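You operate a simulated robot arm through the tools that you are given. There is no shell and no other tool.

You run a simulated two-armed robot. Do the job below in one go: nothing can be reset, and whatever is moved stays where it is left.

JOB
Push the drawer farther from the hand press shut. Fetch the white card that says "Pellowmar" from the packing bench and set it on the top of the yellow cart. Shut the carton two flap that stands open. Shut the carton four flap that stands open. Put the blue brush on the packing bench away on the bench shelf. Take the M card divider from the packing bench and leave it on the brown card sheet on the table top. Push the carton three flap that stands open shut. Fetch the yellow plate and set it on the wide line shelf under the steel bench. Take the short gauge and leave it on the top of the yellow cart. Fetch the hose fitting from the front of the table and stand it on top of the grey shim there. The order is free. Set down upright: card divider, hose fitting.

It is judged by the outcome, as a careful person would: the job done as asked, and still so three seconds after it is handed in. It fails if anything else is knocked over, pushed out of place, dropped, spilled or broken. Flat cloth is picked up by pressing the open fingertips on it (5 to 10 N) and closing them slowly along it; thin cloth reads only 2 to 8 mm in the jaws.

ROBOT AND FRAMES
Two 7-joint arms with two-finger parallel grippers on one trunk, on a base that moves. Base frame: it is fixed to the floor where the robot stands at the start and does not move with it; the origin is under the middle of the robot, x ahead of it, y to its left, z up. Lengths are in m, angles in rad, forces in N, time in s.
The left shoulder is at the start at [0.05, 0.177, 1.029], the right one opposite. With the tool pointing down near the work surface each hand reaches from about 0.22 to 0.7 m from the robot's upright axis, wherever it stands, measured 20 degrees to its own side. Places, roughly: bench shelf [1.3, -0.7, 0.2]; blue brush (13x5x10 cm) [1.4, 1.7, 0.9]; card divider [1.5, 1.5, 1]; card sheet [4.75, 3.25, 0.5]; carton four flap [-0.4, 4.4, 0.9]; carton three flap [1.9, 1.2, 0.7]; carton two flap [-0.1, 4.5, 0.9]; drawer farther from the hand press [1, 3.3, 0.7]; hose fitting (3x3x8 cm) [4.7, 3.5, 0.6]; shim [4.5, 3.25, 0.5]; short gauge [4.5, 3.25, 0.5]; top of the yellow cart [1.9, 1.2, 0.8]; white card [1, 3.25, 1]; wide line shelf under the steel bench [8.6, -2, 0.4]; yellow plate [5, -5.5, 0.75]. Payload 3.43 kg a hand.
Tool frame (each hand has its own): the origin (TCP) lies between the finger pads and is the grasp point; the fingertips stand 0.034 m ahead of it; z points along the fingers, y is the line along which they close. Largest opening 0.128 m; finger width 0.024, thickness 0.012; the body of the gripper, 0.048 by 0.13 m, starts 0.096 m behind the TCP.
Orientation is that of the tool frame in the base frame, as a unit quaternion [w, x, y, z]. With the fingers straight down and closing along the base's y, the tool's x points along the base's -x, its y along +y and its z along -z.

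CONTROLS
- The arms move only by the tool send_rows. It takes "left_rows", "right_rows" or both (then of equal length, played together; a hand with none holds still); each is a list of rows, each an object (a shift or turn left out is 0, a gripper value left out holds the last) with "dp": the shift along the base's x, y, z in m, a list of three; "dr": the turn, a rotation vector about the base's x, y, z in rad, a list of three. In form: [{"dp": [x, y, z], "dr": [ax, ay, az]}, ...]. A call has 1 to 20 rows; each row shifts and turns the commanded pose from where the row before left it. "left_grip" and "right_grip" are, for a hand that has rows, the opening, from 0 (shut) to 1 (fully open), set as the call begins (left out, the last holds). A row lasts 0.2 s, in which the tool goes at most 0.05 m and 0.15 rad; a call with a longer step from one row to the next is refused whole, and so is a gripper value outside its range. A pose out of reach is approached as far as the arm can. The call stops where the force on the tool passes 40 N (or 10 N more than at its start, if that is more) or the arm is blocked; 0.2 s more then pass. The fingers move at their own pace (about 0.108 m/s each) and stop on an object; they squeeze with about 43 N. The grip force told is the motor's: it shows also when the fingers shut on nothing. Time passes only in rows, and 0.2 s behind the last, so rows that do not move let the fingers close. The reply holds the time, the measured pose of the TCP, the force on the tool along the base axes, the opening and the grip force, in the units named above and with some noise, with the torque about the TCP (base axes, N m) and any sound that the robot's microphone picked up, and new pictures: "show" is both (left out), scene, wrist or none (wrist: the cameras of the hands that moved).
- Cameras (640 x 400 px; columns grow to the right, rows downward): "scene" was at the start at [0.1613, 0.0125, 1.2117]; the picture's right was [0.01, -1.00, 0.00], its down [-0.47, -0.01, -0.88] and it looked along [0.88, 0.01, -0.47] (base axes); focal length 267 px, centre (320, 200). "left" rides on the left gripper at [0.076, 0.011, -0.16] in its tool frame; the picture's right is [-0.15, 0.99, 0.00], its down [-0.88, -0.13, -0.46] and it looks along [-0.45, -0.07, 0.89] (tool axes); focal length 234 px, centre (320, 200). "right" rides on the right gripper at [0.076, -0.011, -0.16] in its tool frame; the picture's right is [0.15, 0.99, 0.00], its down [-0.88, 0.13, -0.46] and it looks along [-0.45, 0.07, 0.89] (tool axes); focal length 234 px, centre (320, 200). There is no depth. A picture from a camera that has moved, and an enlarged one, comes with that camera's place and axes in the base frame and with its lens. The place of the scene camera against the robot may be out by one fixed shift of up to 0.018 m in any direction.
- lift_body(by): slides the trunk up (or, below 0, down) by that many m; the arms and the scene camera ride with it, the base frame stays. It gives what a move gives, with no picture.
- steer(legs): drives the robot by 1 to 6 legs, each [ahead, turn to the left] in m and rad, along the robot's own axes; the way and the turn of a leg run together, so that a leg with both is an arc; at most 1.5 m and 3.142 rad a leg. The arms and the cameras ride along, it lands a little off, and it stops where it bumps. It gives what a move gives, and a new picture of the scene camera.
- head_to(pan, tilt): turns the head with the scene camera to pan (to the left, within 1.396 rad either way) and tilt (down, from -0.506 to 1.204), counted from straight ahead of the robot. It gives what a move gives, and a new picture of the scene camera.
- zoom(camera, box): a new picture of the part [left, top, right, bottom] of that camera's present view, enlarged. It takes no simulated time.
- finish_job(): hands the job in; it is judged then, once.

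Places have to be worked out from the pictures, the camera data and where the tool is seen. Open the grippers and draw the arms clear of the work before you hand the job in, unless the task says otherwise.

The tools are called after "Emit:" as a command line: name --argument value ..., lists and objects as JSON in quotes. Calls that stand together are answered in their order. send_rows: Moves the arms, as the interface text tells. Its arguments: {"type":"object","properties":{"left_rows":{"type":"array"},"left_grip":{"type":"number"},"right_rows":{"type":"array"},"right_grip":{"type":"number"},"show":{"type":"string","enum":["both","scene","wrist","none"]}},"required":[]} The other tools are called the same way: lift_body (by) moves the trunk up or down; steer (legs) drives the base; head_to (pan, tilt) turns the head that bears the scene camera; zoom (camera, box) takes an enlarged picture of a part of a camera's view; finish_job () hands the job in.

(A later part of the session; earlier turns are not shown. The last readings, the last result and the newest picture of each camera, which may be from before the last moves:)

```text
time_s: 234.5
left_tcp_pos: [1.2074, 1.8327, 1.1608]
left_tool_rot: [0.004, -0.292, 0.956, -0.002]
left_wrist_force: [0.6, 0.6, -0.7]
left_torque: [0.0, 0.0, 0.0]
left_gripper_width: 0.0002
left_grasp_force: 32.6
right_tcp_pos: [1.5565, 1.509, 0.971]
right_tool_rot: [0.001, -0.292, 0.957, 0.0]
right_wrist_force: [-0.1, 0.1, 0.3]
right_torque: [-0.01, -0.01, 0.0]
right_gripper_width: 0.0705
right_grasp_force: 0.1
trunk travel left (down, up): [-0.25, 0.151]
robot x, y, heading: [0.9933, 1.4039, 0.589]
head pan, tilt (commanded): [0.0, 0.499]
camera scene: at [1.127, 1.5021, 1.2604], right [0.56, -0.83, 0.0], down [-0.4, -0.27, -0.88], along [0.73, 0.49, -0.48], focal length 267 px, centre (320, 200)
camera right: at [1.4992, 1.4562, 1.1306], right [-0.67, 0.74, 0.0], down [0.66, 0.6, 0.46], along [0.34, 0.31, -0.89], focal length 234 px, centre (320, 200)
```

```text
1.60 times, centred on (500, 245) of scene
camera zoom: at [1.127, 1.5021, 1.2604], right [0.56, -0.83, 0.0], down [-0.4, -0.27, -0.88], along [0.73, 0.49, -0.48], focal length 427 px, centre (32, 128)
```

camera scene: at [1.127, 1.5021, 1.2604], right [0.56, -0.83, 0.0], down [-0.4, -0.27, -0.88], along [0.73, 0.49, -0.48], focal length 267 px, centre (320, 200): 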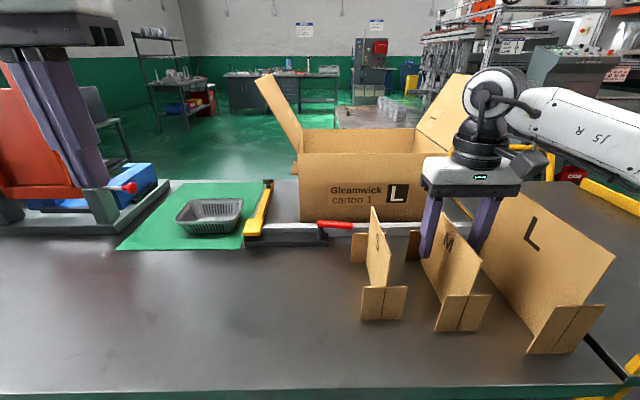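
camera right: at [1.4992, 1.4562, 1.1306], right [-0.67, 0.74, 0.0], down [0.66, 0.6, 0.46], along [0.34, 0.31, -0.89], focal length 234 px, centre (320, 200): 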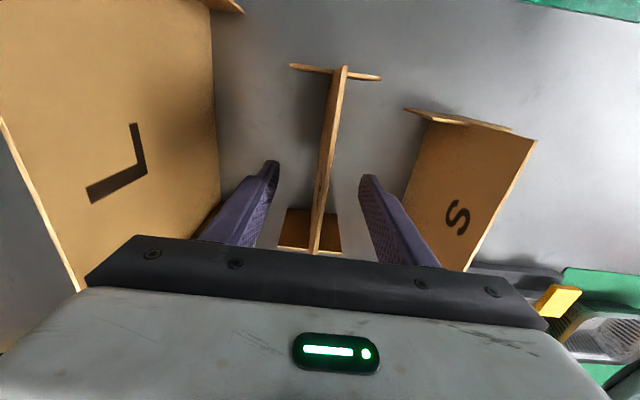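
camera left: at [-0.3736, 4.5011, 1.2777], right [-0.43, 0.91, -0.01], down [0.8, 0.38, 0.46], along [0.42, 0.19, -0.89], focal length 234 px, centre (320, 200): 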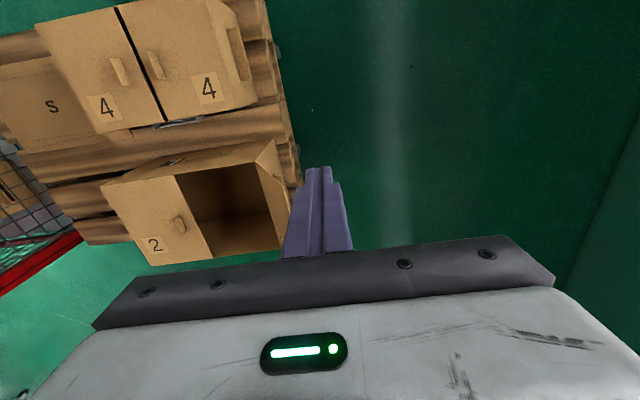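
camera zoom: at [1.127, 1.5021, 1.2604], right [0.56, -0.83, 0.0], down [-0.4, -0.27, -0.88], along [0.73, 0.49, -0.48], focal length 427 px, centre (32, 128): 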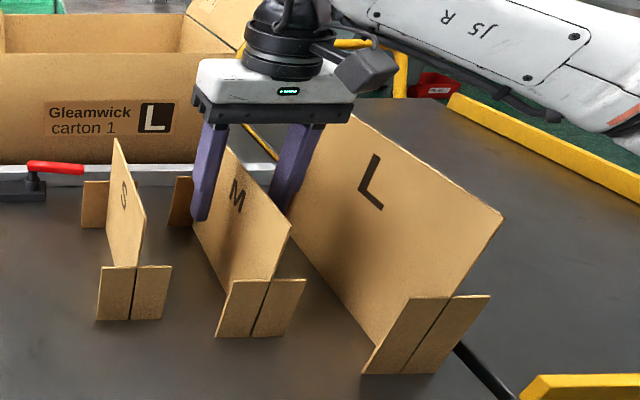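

Fingers straddle the M panel cleanly. I close on it.

Emit:
send_rows --right_rows '[{}, {}, {}, {}]' --right_grip 0 --show "wrist"

Emit:
send_rows --right_rows '[{"dp": [0, 0, 0.01]}, {"dp": [0, 0, 0.03]}, {"dp": [0, 0, 0.045]}, {"dp": [0, 0, 0.045]}, {"dp": [0, 0, 0.045]}]'

```text
time_s: 235.5
left_tcp_pos: [1.2072, 1.8325, 1.1608]
left_tool_rot: [0.005, -0.292, 0.956, -0.002]
left_wrist_force: [0.2, -0.6, 0.3]
left_torque: [-0.03, 0.0, -0.03]
left_gripper_width: 0.0
left_grasp_force: 32.7
right_tcp_pos: [1.5572, 1.5092, 0.9715]
right_tool_rot: [0.0, -0.293, 0.956, 0.0]
right_wrist_force: [1.2, 0.3, -0.2]
right_torque: [0.0, 0.01, 0.0]
right_gripper_width: 0.0018
right_grasp_force: 36.8
trunk travel left (down, up): [-0.25, 0.151]
robot x, y, heading: [0.9924, 1.4, 0.586]
head pan, tilt (commanded): [0.0, 0.499]
camera right: at [1.4991, 1.4562, 1.1309], right [-0.67, 0.74, 0.0], down [0.66, 0.6, 0.46], along [0.34, 0.31, -0.89], focal length 234 px, centre (320, 200)
```

right: 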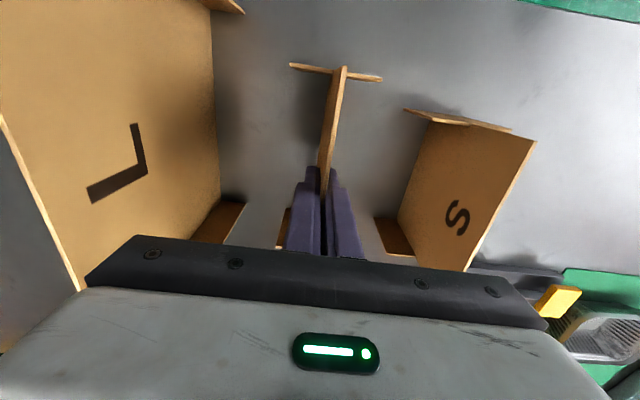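

```text
time_s: 236.7
left_tcp_pos: [1.2061, 1.8335, 1.1622]
left_tool_rot: [0.004, -0.292, 0.956, -0.003]
left_wrist_force: [-0.6, 0.1, 0.1]
left_torque: [0.0, -0.01, 0.0]
left_gripper_width: 0.0
left_grasp_force: 33.2
right_tcp_pos: [1.5553, 1.5093, 1.1452]
right_tool_rot: [0.0, -0.293, 0.956, 0.0]
right_wrist_force: [-0.5, 0.1, 0.1]
right_torque: [0.01, -0.02, 0.01]
right_gripper_width: 0.0019
right_grasp_force: 36.3
trunk travel left (down, up): [-0.25, 0.151]
robot x, y, heading: [0.9927, 1.4008, 0.588]
head pan, tilt (commanded): [0.0, 0.499]
camera scene: at [1.1258, 1.5024, 1.2605], right [0.56, -0.83, 0.0], down [-0.4, -0.27, -0.88], along [0.73, 0.49, -0.48], focal length 267 px, centre (320, 200)
camera right: at [1.4973, 1.4566, 1.305], right [-0.67, 0.74, 0.0], down [0.66, 0.6, 0.46], along [0.34, 0.31, -0.89], focal length 234 px, centre (320, 200)
```

scene: 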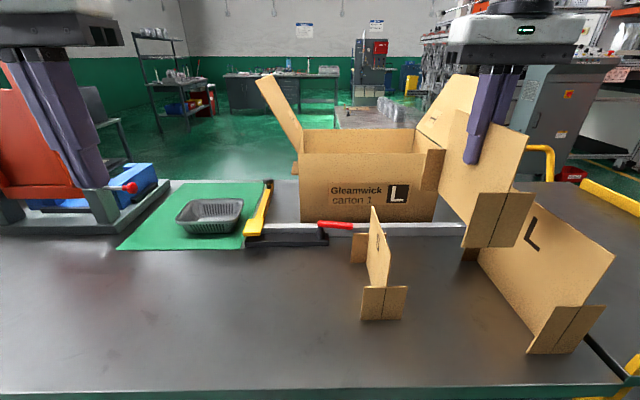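
right: 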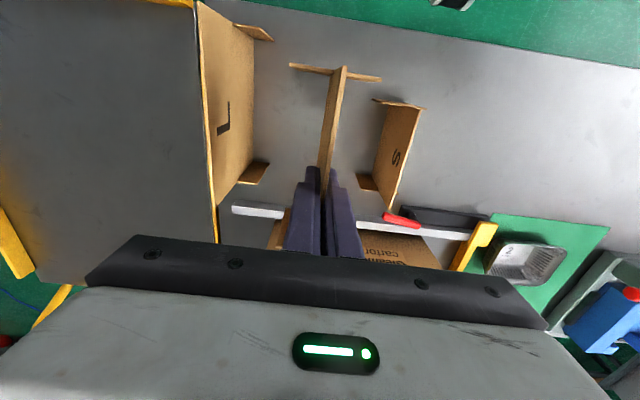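

The M divider is up. I lift a bit more, draw it closer, then back off and head round through the aisle to the far side of the bench.

Emit:
send_rows --right_rows '[{"dp": [0, 0, 0.045]}, {"dp": [-0.033, -0.0223, 0.01]}, {"dp": [-0.033, -0.0223, 0]}, {"dp": [-0.033, -0.0223, 0]}]' --show "none"

Emit:
steer --legs '[[-0.4, 0.0], [0.0, 1.571], [1.5, 0.0], [1.5, 0.0], [0.65, 0.0]]'

```text
time_s: 237.7
left_tcp_pos: [1.2079, 1.8311, 1.1618]
left_tool_rot: [0.004, -0.292, 0.957, -0.003]
left_wrist_force: [-0.2, 0.4, 0.3]
left_torque: [0.02, 0.03, -0.03]
left_gripper_width: 0.0
left_grasp_force: 32.9
right_tcp_pos: [1.4557, 1.4401, 1.1978]
right_tool_rot: [0.0, -0.292, 0.956, 0.001]
right_wrist_force: [0.4, 0.7, -0.2]
right_torque: [0.02, 0.0, -0.01]
right_gripper_width: 0.0015
right_grasp_force: 37.0
trunk travel left (down, up): [-0.25, 0.151]
robot x, y, heading: [0.9914, 1.4031, 0.588]
head pan, tilt (commanded): [0.0, 0.499]
```

```text
time_s: 261.3
left_tcp_pos: [-1.8552, 4.3648, 1.1607]
left_tool_rot: [-0.005, 0.887, -0.462, -0.001]
left_wrist_force: [0.0, 0.3, 0.1]
left_torque: [0.0, -0.01, -0.01]
left_gripper_width: 0.0
left_grasp_force: 33.0
right_tcp_pos: [-1.4689, 4.6213, 1.198]
right_tool_rot: [0.0, 0.888, -0.461, 0.0]
right_wrist_force: [-0.5, 0.6, -0.7]
right_torque: [-0.02, 0.0, -0.02]
right_gripper_width: 0.0015
right_grasp_force: 36.8
trunk travel left (down, up): [-0.25, 0.151]
robot x, y, heading: [-1.4143, 4.1553, 2.18]
head pan, tilt (commanded): [0.0, 0.499]
camera scene: at [-1.5113, 4.3032, 1.2604], right [0.82, 0.57, 0.0], down [0.27, -0.39, -0.88], along [-0.5, 0.72, -0.48], focal length 267 px, centre (320, 200)
```

scene: 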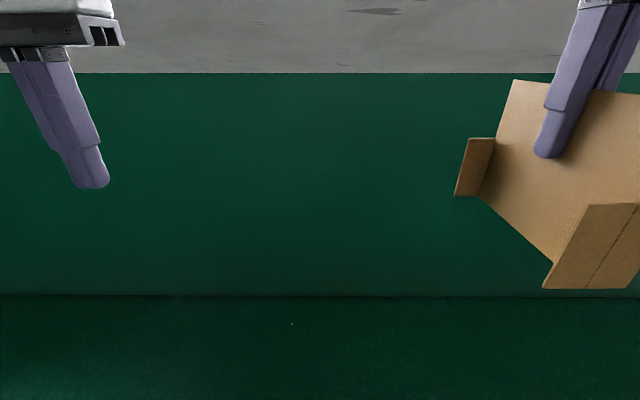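

I turn right and drive through the aisle past the pallet, stopping to look at the corridor beyond.

Emit:
steer --legs '[[0.0, -1.589], [1.0, 0.0], [0.7, 0.0]]'

Emit:
head_to --pan -0.9 --tilt 0.4

```text
time_s: 273.8
left_tcp_pos: [0.1923, 5.5719, 1.1616]
left_tool_rot: [0.003, -0.297, 0.955, -0.003]
left_wrist_force: [-0.5, 0.1, 1.2]
left_torque: [0.02, 0.01, -0.02]
left_gripper_width: 0.0
left_grasp_force: 33.2
right_tcp_pos: [0.4451, 5.1842, 1.1976]
right_tool_rot: [0.001, -0.298, 0.955, 0.0]
right_wrist_force: [-0.1, -0.4, 0.0]
right_torque: [0.01, 0.01, -0.01]
right_gripper_width: 0.0016
right_grasp_force: 36.5
trunk travel left (down, up): [-0.25, 0.151]
robot x, y, heading: [-0.0142, 5.136, 0.605]
head pan, tilt (commanded): [0.0, 0.499]
camera scene: at [0.1163, 5.2409, 1.2604], right [0.56, -0.83, 0.0], down [-0.4, -0.27, -0.88], along [0.72, 0.5, -0.48], focal length 267 px, centre (320, 200)
```

scene: 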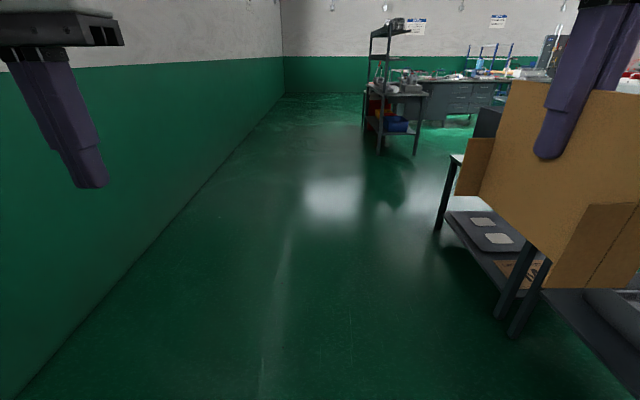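

```text
time_s: 274.9
left_tcp_pos: [0.1918, 5.5727, 1.1613]
left_tool_rot: [0.004, -0.296, 0.955, -0.002]
left_wrist_force: [-0.3, 0.0, -0.1]
left_torque: [-0.02, -0.06, 0.0]
left_gripper_width: 0.0
left_grasp_force: 32.8
right_tcp_pos: [0.4466, 5.1843, 1.1979]
right_tool_rot: [0.0, -0.298, 0.955, 0.0]
right_wrist_force: [0.4, -0.1, 0.2]
right_torque: [0.02, 0.0, -0.01]
right_gripper_width: 0.0019
right_grasp_force: 36.1
trunk travel left (down, up): [-0.25, 0.151]
robot x, y, heading: [-0.0143, 5.1386, 0.598]
head pan, tilt (commanded): [-0.901, 0.4]
camera scene: at [0.1294, 5.162, 1.2695], right [-0.3, -0.96, 0.0], down [-0.37, 0.12, -0.92], along [0.88, -0.27, -0.39], focal length 267 px, centre (320, 200)
```

scene: 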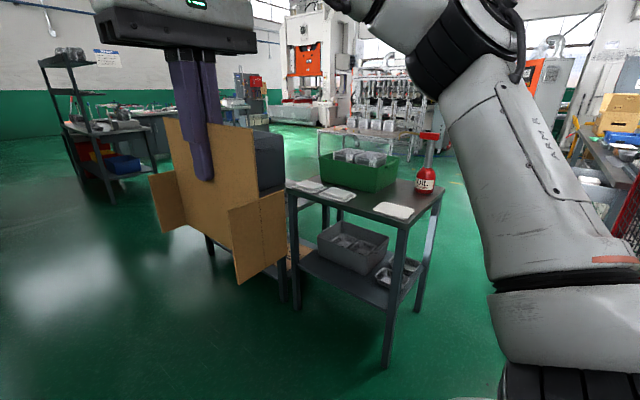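

The table with the green bin starts at U≈3.30. I turn to face down the corridor between it and the pallet/rack to look.

Emit:
steer --legs '[[0.1, 0.0], [0.0, -1.578]]'

Emit:
head_to --pan 0.0 --tilt 0.4

```text
time_s: 279.8
left_tcp_pos: [0.5101, 5.0086, 1.1621]
left_tool_rot: [0.002, 0.441, 0.897, -0.005]
left_wrist_force: [-0.6, 0.8, 0.4]
left_torque: [-0.03, -0.04, 0.01]
left_gripper_width: 0.0
left_grasp_force: 33.0
right_tcp_pos: [0.1359, 4.7357, 1.1977]
right_tool_rot: [0.001, 0.441, 0.897, 0.0]
right_wrist_force: [0.4, -0.6, 0.0]
right_torque: [0.02, -0.02, -0.01]
right_gripper_width: 0.0018
right_grasp_force: 36.5
trunk travel left (down, up): [-0.25, 0.151]
robot x, y, heading: [0.0607, 5.1911, -0.92]
head pan, tilt (commanded): [-0.901, 0.4]
camera scene: at [0.0854, 5.0608, 1.2695], right [-0.97, 0.24, 0.0], down [0.1, 0.38, -0.92], along [-0.23, -0.89, -0.39], focal length 267 px, centre (320, 200)
```

scene: 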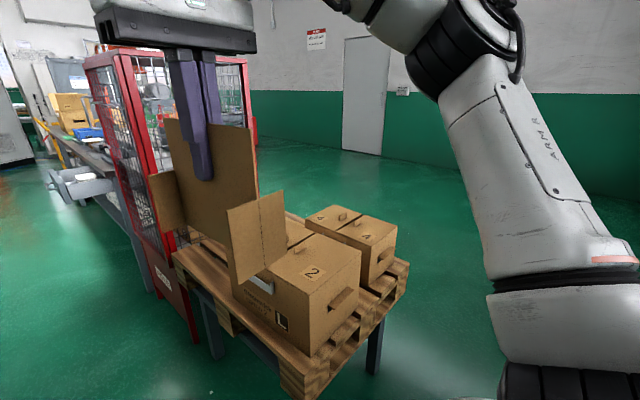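

```text
time_s: 281.0
left_tcp_pos: [0.5106, 5.0088, 1.1614]
left_tool_rot: [0.001, 0.441, 0.898, -0.004]
left_wrist_force: [0.2, -0.3, 0.4]
left_torque: [-0.01, -0.01, -0.02]
left_gripper_width: 0.0
left_grasp_force: 33.2
right_tcp_pos: [0.1355, 4.7356, 1.197]
right_tool_rot: [0.0, 0.441, 0.897, -0.001]
right_wrist_force: [1.0, -0.1, 0.3]
right_torque: [0.0, 0.0, -0.02]
right_gripper_width: 0.0017
right_grasp_force: 36.3
trunk travel left (down, up): [-0.25, 0.151]
robot x, y, heading: [0.0663, 5.1936, -0.912]
head pan, tilt (commanded): [0.0, 0.4]
camera scene: at [0.1644, 5.0771, 1.2696], right [-0.79, -0.61, 0.0], down [-0.24, 0.31, -0.92], along [0.56, -0.73, -0.39], focal length 267 px, centre (320, 200)
```

scene: 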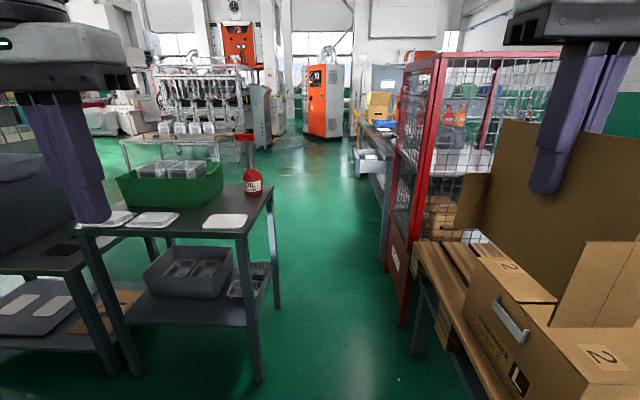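

The 0.72 m corridor is too tight beside the tall rack with my elbows. I'll go around the far end of the tables instead, where the floor is open.

Emit:
steer --legs '[[0.0, 1.503], [1.3, 0.0], [1.2, 0.0], [0.0, -1.571]]'

Emit:
head_to --pan 0.3 --tilt 0.3

Emit:
head_to --pan -0.6 --tilt 0.35

```text
time_s: 300.5
left_tcp_pos: [2.5427, 6.321, 1.1605]
left_tool_rot: [0.001, 0.476, 0.879, -0.005]
left_wrist_force: [0.0, 0.1, -0.2]
left_torque: [0.0, 0.02, 0.04]
left_gripper_width: 0.0001
left_grasp_force: 33.7
right_tcp_pos: [2.1485, 6.0787, 1.1963]
right_tool_rot: [0.0, 0.475, 0.88, -0.001]
right_wrist_force: [0.1, 0.4, 0.3]
right_torque: [0.01, -0.04, 0.01]
right_gripper_width: 0.0018
right_grasp_force: 36.5
trunk travel left (down, up): [-0.25, 0.151]
robot x, y, heading: [2.1149, 6.5437, -0.992]
head pan, tilt (commanded): [0.0, 0.4]
camera scene: at [2.2026, 6.4159, 1.2696], right [-0.84, -0.54, 0.0], down [-0.21, 0.33, -0.92], along [0.5, -0.77, -0.39], focal length 267 px, centre (320, 200)
```

scene: 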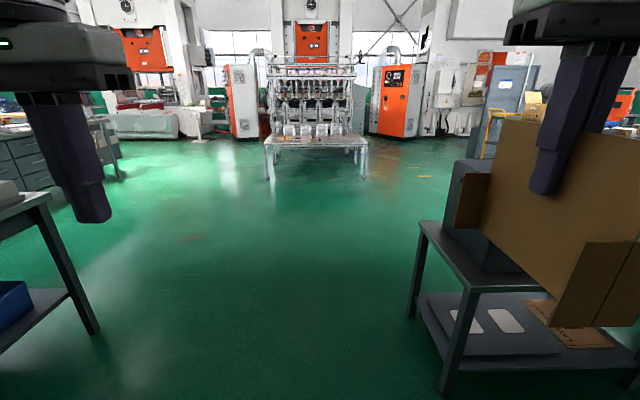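

```text
time_s: 301.3
left_tcp_pos: [2.5427, 6.3211, 1.1603]
left_tool_rot: [0.001, 0.476, 0.88, -0.006]
left_wrist_force: [-0.3, -0.2, -0.1]
left_torque: [0.02, -0.02, 0.01]
left_gripper_width: 0.0
left_grasp_force: 33.7
right_tcp_pos: [2.1483, 6.0771, 1.1982]
right_tool_rot: [0.001, 0.475, 0.88, 0.0]
right_wrist_force: [0.7, 0.2, -1.2]
right_torque: [0.0, 0.01, -0.01]
right_gripper_width: 0.0018
right_grasp_force: 36.6
trunk travel left (down, up): [-0.25, 0.151]
robot x, y, heading: [2.1111, 6.5423, -0.994]
head pan, tilt (commanded): [0.3, 0.3]
camera scene: at [2.2239, 6.4338, 1.2788], right [-0.64, -0.77, 0.0], down [-0.23, 0.19, -0.96], along [0.73, -0.61, -0.3], focal length 267 px, centre (320, 200)
```

scene: 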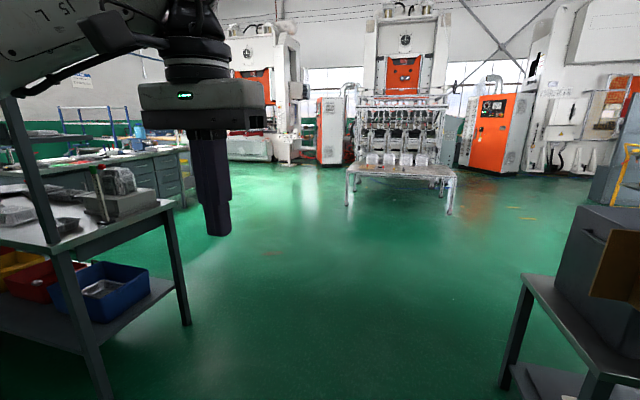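

```text
time_s: 302.5
left_tcp_pos: [2.5418, 6.321, 1.1619]
left_tool_rot: [0.001, 0.476, 0.88, -0.005]
left_wrist_force: [0.2, 0.6, -0.1]
left_torque: [-0.02, 0.0, -0.01]
left_gripper_width: 0.0
left_grasp_force: 33.1
right_tcp_pos: [2.148, 6.0776, 1.1974]
right_tool_rot: [0.0, 0.475, 0.88, 0.0]
right_wrist_force: [0.2, 0.7, 0.2]
right_torque: [0.02, -0.01, 0.04]
right_gripper_width: 0.0021
right_grasp_force: 36.2
trunk travel left (down, up): [-0.25, 0.151]
robot x, y, heading: [2.1183, 6.542, -0.998]
head pan, tilt (commanded): [-0.6, 0.351]
camera scene: at [2.15, 6.4005, 1.2741], right [-1.0, 0.02, 0.0], down [0.01, 0.34, -0.94], along [-0.02, -0.94, -0.34], focal length 267 px, centre (320, 200)
```

scene: 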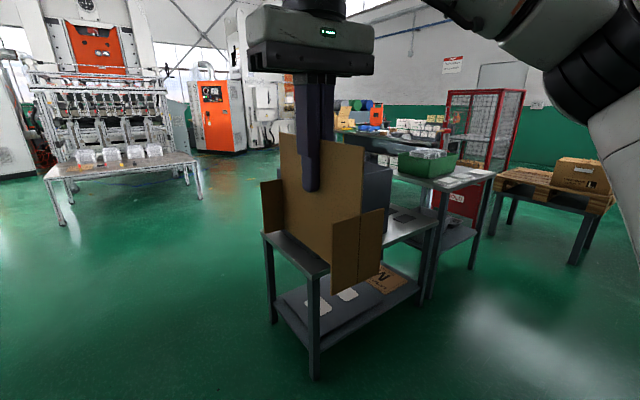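

The way is clear between the bin table (ends U≈4.85) and the left workbench (U≈6.6). I drive through and turn toward the back of the packing bench.

Emit:
steer --legs '[[0.0, 0.12], [1.0, 0.0], [0.8, 0.0], [0.0, -1.675], [1.1, 0.0]]'

Emit:
head_to --pan 0.0 --tilt 0.25

```text
time_s: 321.2
left_tcp_pos: [2.1338, 4.1102, 1.1606]
left_tool_rot: [-0.003, 0.953, 0.301, -0.005]
left_wrist_force: [-0.4, -0.5, 0.2]
left_torque: [0.04, 0.02, 0.01]
left_gripper_width: 0.0002
left_grasp_force: 33.2
right_tcp_pos: [1.8772, 4.4973, 1.1976]
right_tool_rot: [0.0, 0.954, 0.301, 0.001]
right_wrist_force: [-0.5, 0.6, -1.3]
right_torque: [-0.04, 0.01, -0.01]
right_gripper_width: 0.0018
right_grasp_force: 36.8
trunk travel left (down, up): [-0.25, 0.151]
robot x, y, heading: [2.3382, 4.551, -2.531]
head pan, tilt (commanded): [-0.6, 0.351]
camera scene: at [2.1886, 4.5172, 1.2741], right [-0.01, 1.0, 0.0], down [0.34, 0.0, -0.94], along [-0.94, -0.01, -0.34], focal length 267 px, centre (320, 200)
```

scene: 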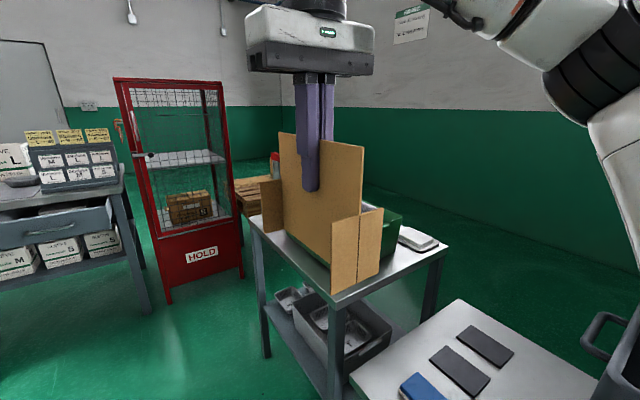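

```text
time_s: 322.2
left_tcp_pos: [2.1328, 4.111, 1.1616]
left_tool_rot: [-0.003, 0.954, 0.3, -0.005]
left_wrist_force: [0.1, 0.2, -0.1]
left_torque: [-0.02, 0.02, -0.04]
left_gripper_width: 0.0
left_grasp_force: 33.5
right_tcp_pos: [1.8765, 4.4975, 1.1968]
right_tool_rot: [0.0, 0.953, 0.301, 0.0]
right_wrist_force: [-0.7, 0.4, -0.2]
right_torque: [0.0, -0.04, -0.01]
right_gripper_width: 0.0018
right_grasp_force: 37.1
trunk travel left (down, up): [-0.25, 0.151]
robot x, y, heading: [2.3364, 4.5502, -2.53]
head pan, tilt (commanded): [0.0, 0.25]
camera scene: at [2.2052, 4.4647, 1.2835], right [-0.57, 0.82, 0.0], down [0.2, 0.14, -0.97], along [-0.8, -0.55, -0.25], focal length 267 px, centre (320, 200)
```

scene: 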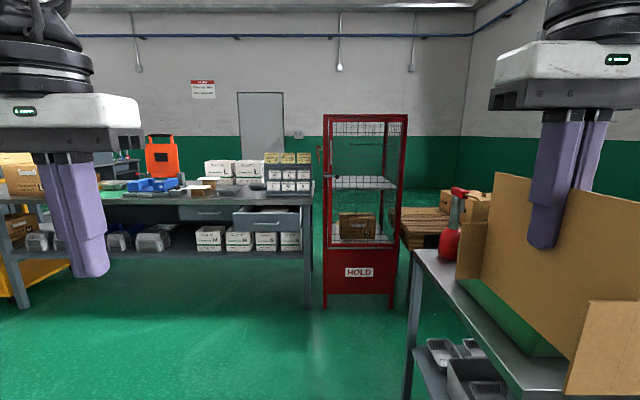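

I can see the card holder (white and yellow cards) at the bench end and one drawer open next to another. I zoom in.

Emit:
zoom --camera "scene" --box '[140, 120, 330, 260]'

Emit:
zoom --camera "scene" --box '[250, 145, 320, 195]'

```text
2.86 times, centred on (235, 190) of scene
camera zoom: at [2.2052, 4.4647, 1.2835], right [-0.57, 0.82, 0.0], down [0.2, 0.14, -0.97], along [-0.8, -0.55, -0.25], focal length 763 px, centre (563, 229)
```

zoom: 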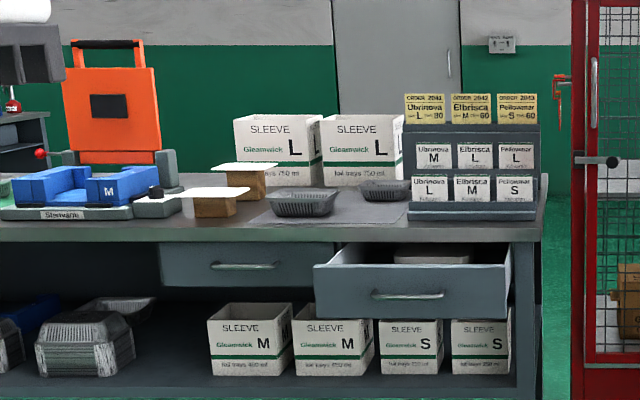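

```text
8.00 times, centred on (285, 170) of scene
camera zoom: at [2.2052, 4.4647, 1.2835], right [-0.57, 0.82, 0.0], down [0.2, 0.14, -0.97], along [-0.8, -0.55, -0.25], focal length 2135 px, centre (600, 440)
```

zoom: 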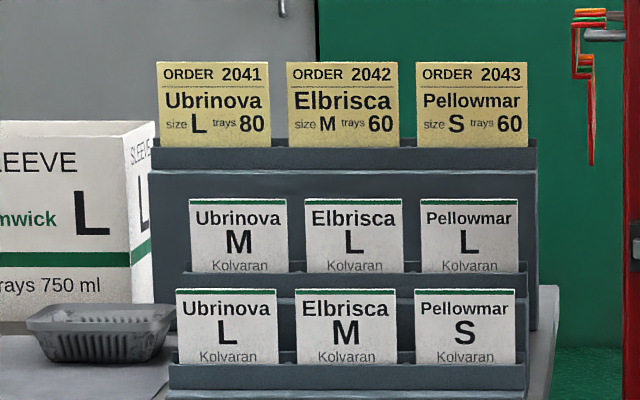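

Two white Pellowmar cards seem to be there (L and S); I'll read them closer. The open drawer (right one, away from the press) must be pushed shut first. I drive nearer, a bit left to keep clear of the bin table.

Emit:
steer --legs '[[0.0, 0.225], [1.05, 0.0], [0.0, -0.245]]'

Emit:
zoom --camera "scene" --box '[260, 100, 420, 200]'

```text
time_s: 329.3
left_tcp_pos: [1.4175, 3.3366, 1.1618]
left_tool_rot: [-0.002, 0.957, 0.291, -0.005]
left_wrist_force: [-0.6, 0.5, 0.6]
left_torque: [0.0, -0.02, -0.04]
left_gripper_width: 0.0
left_grasp_force: 33.2
right_tcp_pos: [1.1688, 3.7276, 1.1977]
right_tool_rot: [0.0, 0.956, 0.293, 0.0]
right_wrist_force: [-0.7, -0.5, -1.2]
right_torque: [-0.01, 0.01, -0.01]
right_gripper_width: 0.0019
right_grasp_force: 36.6
trunk travel left (down, up): [-0.25, 0.151]
robot x, y, heading: [1.6341, 3.7686, -2.547]
head pan, tilt (commanded): [0.0, 0.25]
camera scene: at [1.4961, 3.6889, 1.2835], right [-0.56, 0.83, 0.0], down [0.21, 0.14, -0.97], along [-0.8, -0.54, -0.25], focal length 267 px, centre (320, 200)
```

scene: 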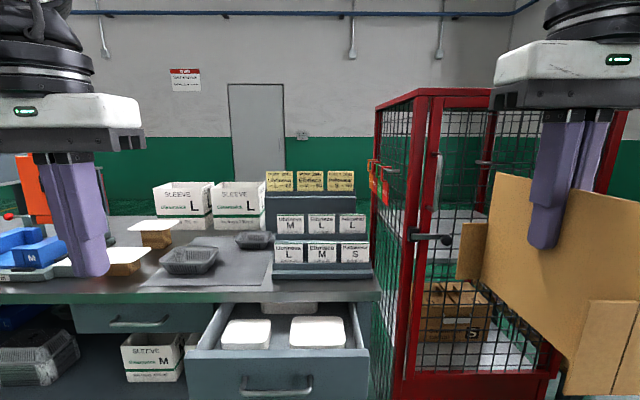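

```text
4.00 times, centred on (340, 150) of scene
camera zoom: at [1.4961, 3.6889, 1.2835], right [-0.56, 0.83, 0.0], down [0.21, 0.14, -0.97], along [-0.8, -0.54, -0.25], focal length 1068 px, centre (240, 400)
```

zoom: 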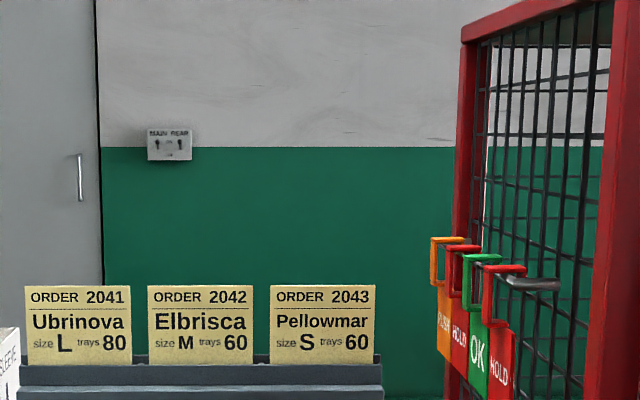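

Emit:
zoom --camera "scene" --box '[262, 200, 382, 275]'

Emit:
zoom --camera "scene" --box '[325, 205, 381, 270]'

```text
5.33 times, centred on (322, 238) of scene
camera zoom: at [1.4961, 3.6889, 1.2835], right [-0.56, 0.83, 0.0], down [0.21, 0.14, -0.97], along [-0.8, -0.54, -0.25], focal length 1424 px, centre (309, 0)
```

zoom: 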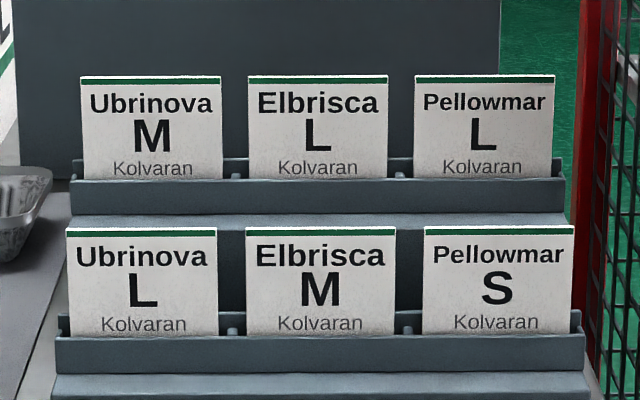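

```text
6.15 times, centred on (353, 238) of scene
camera zoom: at [1.4961, 3.6889, 1.2835], right [-0.56, 0.83, 0.0], down [0.21, 0.14, -0.97], along [-0.8, -0.54, -0.25], focal length 1643 px, centre (117, -31)
```

zoom: 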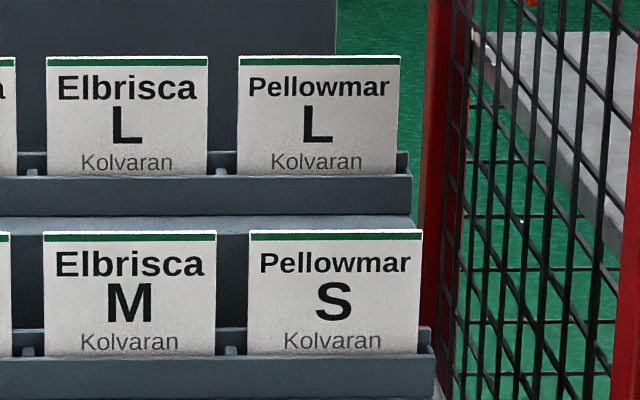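

Both white Pellowmar cards read the same except size; the order board lists Pellowmar as size S, whose card is in the front row — I'll take that one later. First I push the drawer: move in 15 cm, pitch and lower the left hand in front of the drawer face.

Emit:
steer --legs '[[0.15, 0.0]]'

Emit:
send_rows --left_rows '[{"dp": [0.004, 0.003, -0.03], "dr": [-0.0733, 0.1084, 0]}, {"dp": [0.004, 0.003, -0.04], "dr": [-0.0733, 0.1084, 0]}, {"dp": [0.004, 0.003, -0.042], "dr": [-0.0733, 0.1084, 0]}, {"dp": [0.004, 0.003, -0.042], "dr": [-0.0733, 0.1084, 0]}, {"dp": [0, 0, -0.042], "dr": [-0.0733, 0.1084, 0]}, {"dp": [0, 0, -0.042], "dr": [-0.0733, 0.1084, 0]}, {"dp": [0, 0, -0.042]}, {"dp": [0, 0, -0.042]}, {"dp": [0, 0, -0.042]}, {"dp": [0, 0, -0.042]}]'

```text
time_s: 330.6
left_tcp_pos: [1.2933, 3.2545, 1.1618]
left_tool_rot: [-0.003, 0.956, 0.292, -0.005]
left_wrist_force: [0.0, -0.1, 0.0]
left_torque: [0.03, -0.04, 0.03]
left_gripper_width: 0.0001
left_grasp_force: 33.4
right_tcp_pos: [1.0454, 3.6462, 1.1978]
right_tool_rot: [-0.001, 0.957, 0.291, -0.001]
right_wrist_force: [-0.1, -0.4, -0.6]
right_torque: [0.01, -0.01, 0.01]
right_gripper_width: 0.002
right_grasp_force: 36.8
trunk travel left (down, up): [-0.25, 0.151]
robot x, y, heading: [1.5111, 3.6845, -2.553]
head pan, tilt (commanded): [0.0, 0.25]
camera scene: at [1.3726, 3.6064, 1.2834], right [-0.55, 0.83, 0.0], down [0.21, 0.14, -0.97], along [-0.81, -0.54, -0.25], focal length 267 px, centre (320, 200)
```

scene: 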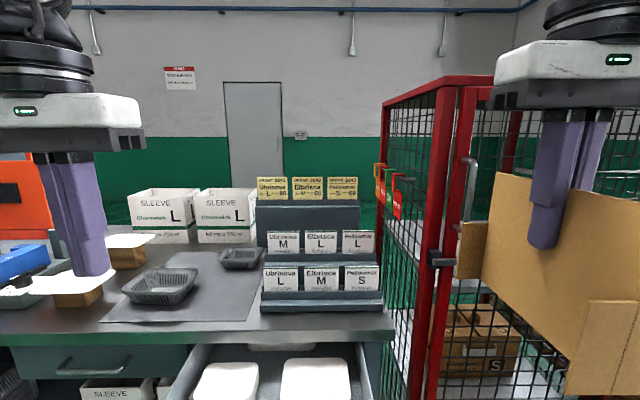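

```text
time_s: 332.8
left_tcp_pos: [1.2651, 3.2406, 0.7803]
left_tool_rot: [0.109, 0.883, 0.267, -0.369]
left_wrist_force: [0.2, 0.7, -0.1]
left_torque: [-0.05, 0.15, -0.03]
left_gripper_width: 0.0
left_grasp_force: 33.0
left hand out of reach, approached as far as the arm can: row 5, 6, 10
right_tcp_pos: [1.0453, 3.6461, 1.1977]
right_tool_rot: [0.0, 0.957, 0.292, 0.0]
right_wrist_force: [0.4, 0.1, -0.6]
right_torque: [-0.05, 0.0, -0.01]
right_gripper_width: 0.0021
right_grasp_force: 36.9
trunk travel left (down, up): [-0.25, 0.151]
robot x, y, heading: [1.5079, 3.6902, -2.552]
head pan, tilt (commanded): [0.0, 0.25]
camera scene: at [1.3726, 3.6074, 1.2834], right [-0.55, 0.83, 0.0], down [0.21, 0.14, -0.97], along [-0.81, -0.54, -0.25], focal length 267 px, centre (320, 200)
camera left: at [1.4119, 3.3218, 0.8401], right [0.46, -0.88, 0.1], down [-0.32, -0.06, 0.95], along [-0.83, -0.47, -0.31], focal length 234 px, centre (320, 200)
```

scene: 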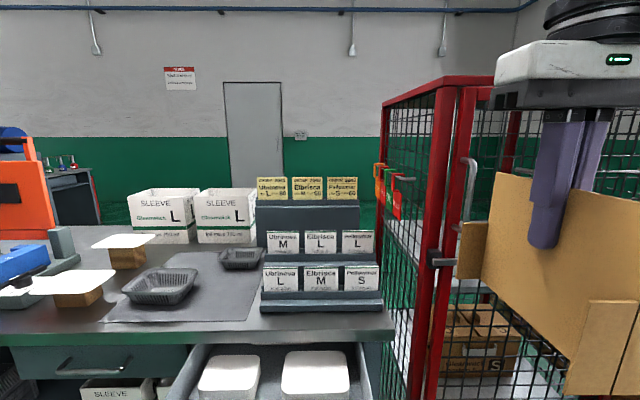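
left: 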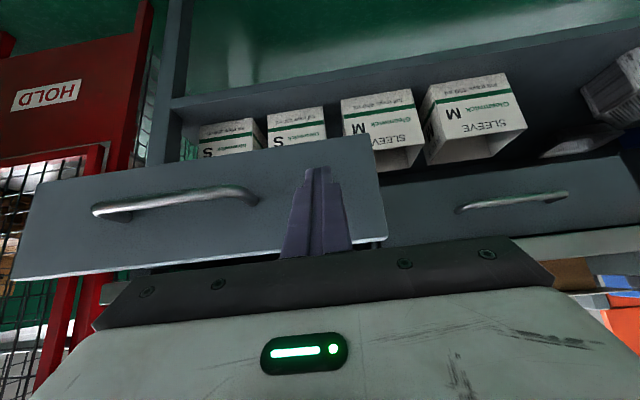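

The fingertip faces the drawer front at mid height, left of its handle. I push it inward steadily.

Emit:
send_rows --left_rows '[{"dp": [-0.0208, -0.0139, 0]}, {"dp": [-0.0208, -0.0139, 0]}, {"dp": [-0.0208, -0.0139, 0]}, {"dp": [-0.0208, -0.0139, 0]}, {"dp": [-0.0208, -0.0139, 0]}]'

```text
time_s: 334.0
left_tcp_pos: [1.1649, 3.1688, 0.778]
left_tool_rot: [0.11, 0.883, 0.267, -0.37]
left_wrist_force: [-0.5, -0.1, -1.3]
left_torque: [-0.02, 0.0, 0.0]
left_gripper_width: 0.0
left_grasp_force: 32.4
right_tcp_pos: [1.0457, 3.6467, 1.1972]
right_tool_rot: [0.0, 0.957, 0.292, 0.0]
right_wrist_force: [-0.4, 0.1, -0.3]
right_torque: [0.01, 0.03, -0.04]
right_gripper_width: 0.0019
right_grasp_force: 37.1
trunk travel left (down, up): [-0.25, 0.151]
robot x, y, heading: [1.5122, 3.6848, -2.552]
head pan, tilt (commanded): [0.0, 0.25]
camera scene: at [1.373, 3.6067, 1.2835], right [-0.55, 0.83, 0.0], down [0.21, 0.14, -0.97], along [-0.81, -0.54, -0.25], focal length 267 px, centre (320, 200)
camera left: at [1.3105, 3.2493, 0.8367], right [0.46, -0.88, 0.1], down [-0.32, -0.06, 0.95], along [-0.83, -0.47, -0.3], focal length 234 px, centre (320, 200)
```

scene: 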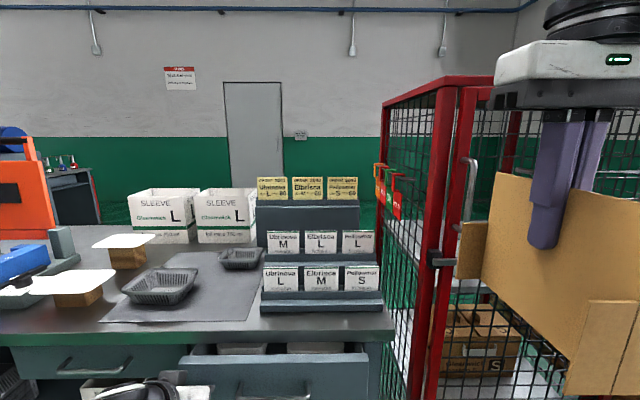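
left: 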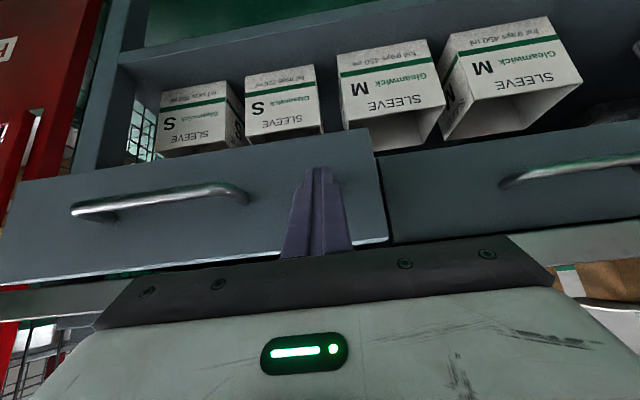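

The drawer is sliding in; some travel remains. I push on until resistance.

Emit:
send_rows --left_rows '[{"dp": [-0.0166, -0.0111, 0]}, {"dp": [-0.0166, -0.0111, 0]}, {"dp": [-0.0125, -0.0084, 0]}, {"dp": [-0.0083, -0.0056, 0]}]'

```text
time_s: 335.0
left_tcp_pos: [1.1078, 3.1324, 0.7788]
left_tool_rot: [0.111, 0.883, 0.267, -0.37]
left_wrist_force: [-0.7, 0.8, -0.4]
left_torque: [0.0, 0.02, -0.01]
left_gripper_width: 0.0
left_grasp_force: 33.2
right_tcp_pos: [1.0462, 3.6469, 1.197]
right_tool_rot: [0.001, 0.957, 0.292, 0.0]
right_wrist_force: [-0.4, 0.4, -0.7]
right_torque: [0.0, 0.0, 0.0]
right_gripper_width: 0.0019
right_grasp_force: 36.5
trunk travel left (down, up): [-0.25, 0.151]
robot x, y, heading: [1.5111, 3.6884, -2.556]
head pan, tilt (commanded): [0.0, 0.25]
camera scene: at [1.3731, 3.6069, 1.2835], right [-0.55, 0.83, 0.0], down [0.21, 0.14, -0.97], along [-0.81, -0.54, -0.25], focal length 267 px, centre (320, 200)
camera left: at [1.2547, 3.2144, 0.8383], right [0.46, -0.88, 0.1], down [-0.32, -0.06, 0.95], along [-0.83, -0.47, -0.3], focal length 234 px, centre (320, 200)
```

scene: 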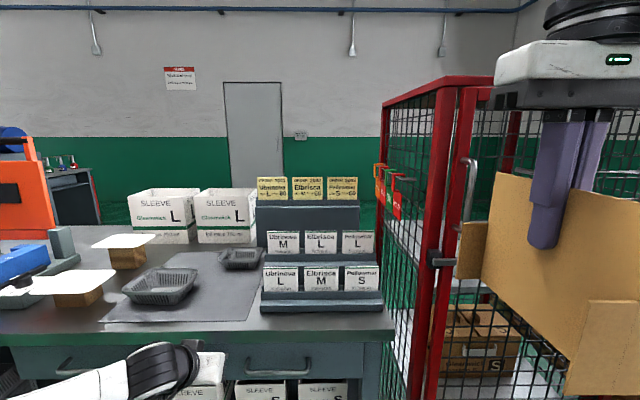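
left: 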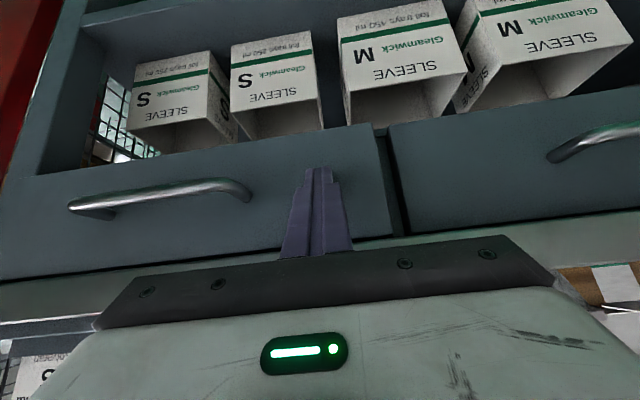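

Almost flush with the neighbouring drawer. I press on in small steps until it stops.

Emit:
send_rows --left_rows '[{"dp": [-0.0083, -0.0056, 0]}, {"dp": [-0.0083, -0.0056, 0]}, {"dp": [-0.0066, -0.0045, 0]}, {"dp": [-0.0066, -0.0045, 0]}]'

```text
time_s: 335.7
left_tcp_pos: [1.0991, 3.1275, 0.7758]
left_tool_rot: [0.109, 0.886, 0.268, -0.363]
left_wrist_force: [18.0, 12.1, 10.5]
left_torque: [0.13, 0.08, 0.06]
left_gripper_width: 0.0
left_grasp_force: 33.2
right_tcp_pos: [1.0474, 3.6473, 1.1995]
right_tool_rot: [0.0, 0.957, 0.292, -0.001]
right_wrist_force: [-0.6, 0.3, 0.2]
right_torque: [-0.03, -0.05, 0.01]
right_gripper_width: 0.0017
right_grasp_force: 36.7
trunk travel left (down, up): [-0.25, 0.151]
robot x, y, heading: [1.5142, 3.6886, -2.549]
head pan, tilt (commanded): [0.0, 0.25]
stopped in row 3 (left hand): the force on the tool passed its limit at 50 N (the readings are from after the stop); the commanded pose is now the measured one
camera scene: at [1.3756, 3.6084, 1.284], right [-0.56, 0.83, 0.0], down [0.2, 0.14, -0.97], along [-0.81, -0.54, -0.25], focal length 267 px, centre (320, 200)
camera left: at [1.2451, 3.2083, 0.8372], right [0.46, -0.88, 0.1], down [-0.33, -0.06, 0.94], along [-0.83, -0.47, -0.32], focal length 234 px, centre (320, 200)
```

scene: 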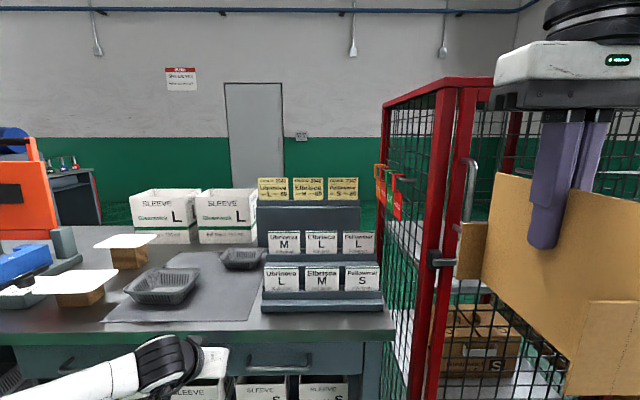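
left: 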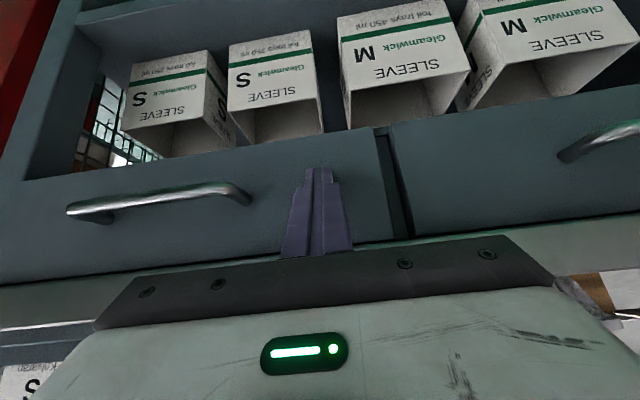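

The drawer is shut (it stopped against its end). I draw the left hand back and refold it to point down.

Emit:
send_rows --left_rows '[{"dp": [0.03, 0.02, 0]}, {"dp": [0.033, 0.022, 0]}, {"dp": [0.033, 0.022, 0]}, {"dp": [0.033, 0.022, 0]}, {"dp": [0.01, 0.007, 0.04], "dr": [0.0733, -0.1084, 0]}, {"dp": [0.01, 0.007, 0.04], "dr": [0.0733, -0.1084, 0]}, {"dp": [0.01, 0.007, 0.04], "dr": [0.0733, -0.1084, 0]}, {"dp": [0.01, 0.007, 0.04], "dr": [0.0733, -0.1084, 0]}, {"dp": [0, 0, 0.045], "dr": [0.0733, -0.1084, 0]}, {"dp": [0, 0, 0.045], "dr": [0.0733, -0.1084, 0]}, {"dp": [0, 0, 0.045]}, {"dp": [0, 0, 0.045]}, {"dp": [0, 0, 0.045]}]'

```text
time_s: 338.5
left_tcp_pos: [1.2657, 3.2415, 1.1606]
left_tool_rot: [-0.004, 0.957, 0.29, 0.002]
left_wrist_force: [-0.4, -0.4, -0.8]
left_torque: [-0.03, -0.01, 0.0]
left_gripper_width: 0.0
left_grasp_force: 33.5
right_tcp_pos: [1.0466, 3.6466, 1.1983]
right_tool_rot: [-0.001, 0.956, 0.292, 0.0]
right_wrist_force: [0.6, 0.8, -0.2]
right_torque: [0.0, 0.0, -0.01]
right_gripper_width: 0.0018
right_grasp_force: 35.9
trunk travel left (down, up): [-0.25, 0.151]
robot x, y, heading: [1.508, 3.6899, -2.55]
head pan, tilt (commanded): [0.0, 0.25]
camera scene: at [1.374, 3.6077, 1.2836], right [-0.56, 0.83, 0.0], down [0.21, 0.14, -0.97], along [-0.81, -0.54, -0.25], focal length 267 px, centre (320, 200)
camera left: at [1.3346, 3.2721, 1.3218], right [0.43, -0.9, -0.01], down [-0.81, -0.39, 0.45], along [-0.41, -0.19, -0.89], focal length 234 px, centre (320, 200)
```

scene: 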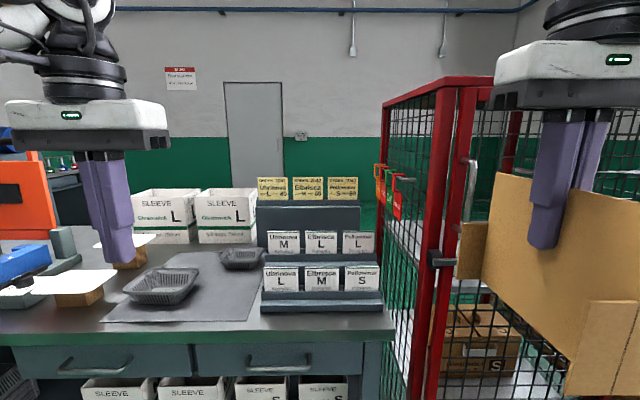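
left: 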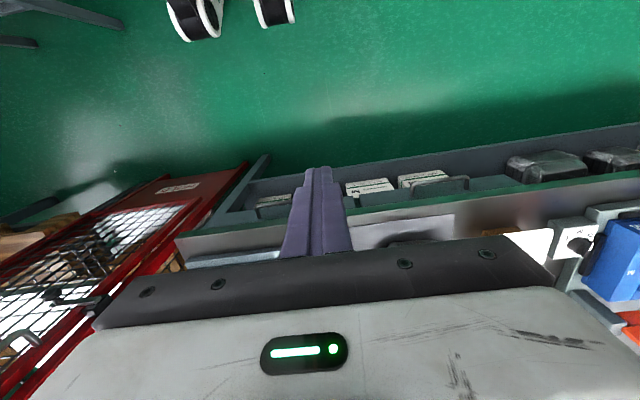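

Drawer shut and level with its neighbour. Now I carry the M divider to the low table.

Emit:
steer --legs '[[-0.3, 0.0], [0.0, 2.709], [1.2, 0.0], [0.95, 0.0], [0.0, -1.138]]'

Emit:
head_to --pan 0.0 --tilt 0.5

```text
time_s: 360.0
left_tcp_pos: [4.3588, 3.9203, 1.1599]
left_tool_rot: [-0.004, 0.467, 0.884, -0.002]
left_wrist_force: [0.1, 0.5, -0.2]
left_torque: [0.01, -0.01, 0.03]
left_gripper_width: 0.0001
left_grasp_force: 33.0
right_tcp_pos: [3.9564, 3.6977, 1.197]
right_tool_rot: [0.0, 0.464, 0.886, -0.001]
right_wrist_force: [0.0, -0.2, -0.8]
right_torque: [0.02, -0.01, 0.04]
right_gripper_width: 0.0017
right_grasp_force: 36.9
trunk travel left (down, up): [-0.25, 0.151]
robot x, y, heading: [3.9136, 4.1589, -0.967]
head pan, tilt (commanded): [0.0, 0.25]
camera scene: at [4.0032, 4.0369, 1.2835], right [-0.83, -0.56, 0.0], down [-0.14, 0.2, -0.97], along [0.55, -0.8, -0.25], focal length 267 px, centre (320, 200)
```

scene: 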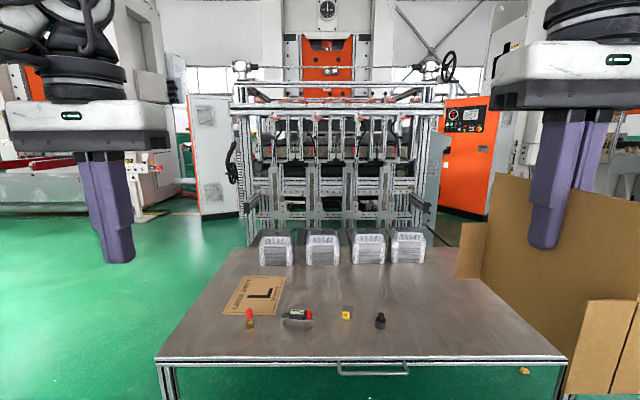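

```text
time_s: 360.8
left_tcp_pos: [4.3588, 3.9204, 1.1602]
left_tool_rot: [-0.004, 0.466, 0.885, -0.002]
left_wrist_force: [0.1, -0.5, 0.1]
left_torque: [0.01, 0.02, 0.02]
left_gripper_width: 0.0002
left_grasp_force: 33.2
right_tcp_pos: [3.9569, 3.6981, 1.1972]
right_tool_rot: [0.0, 0.465, 0.885, 0.0]
right_wrist_force: [0.6, 0.4, 1.0]
right_torque: [0.02, -0.03, 0.0]
right_gripper_width: 0.0021
right_grasp_force: 36.6
trunk travel left (down, up): [-0.25, 0.151]
robot x, y, heading: [3.9119, 4.1605, -0.968]
head pan, tilt (commanded): [0.0, 0.499]
camera scene: at [4.002, 4.039, 1.2605], right [-0.83, -0.56, 0.0], down [-0.27, 0.39, -0.88], along [0.5, -0.73, -0.48], focal length 267 px, centre (320, 200)
```

scene: 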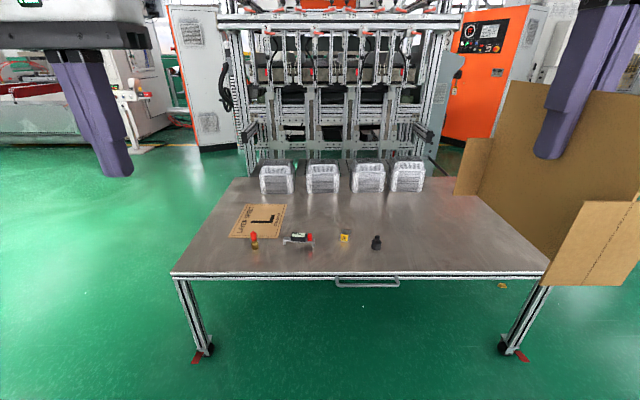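

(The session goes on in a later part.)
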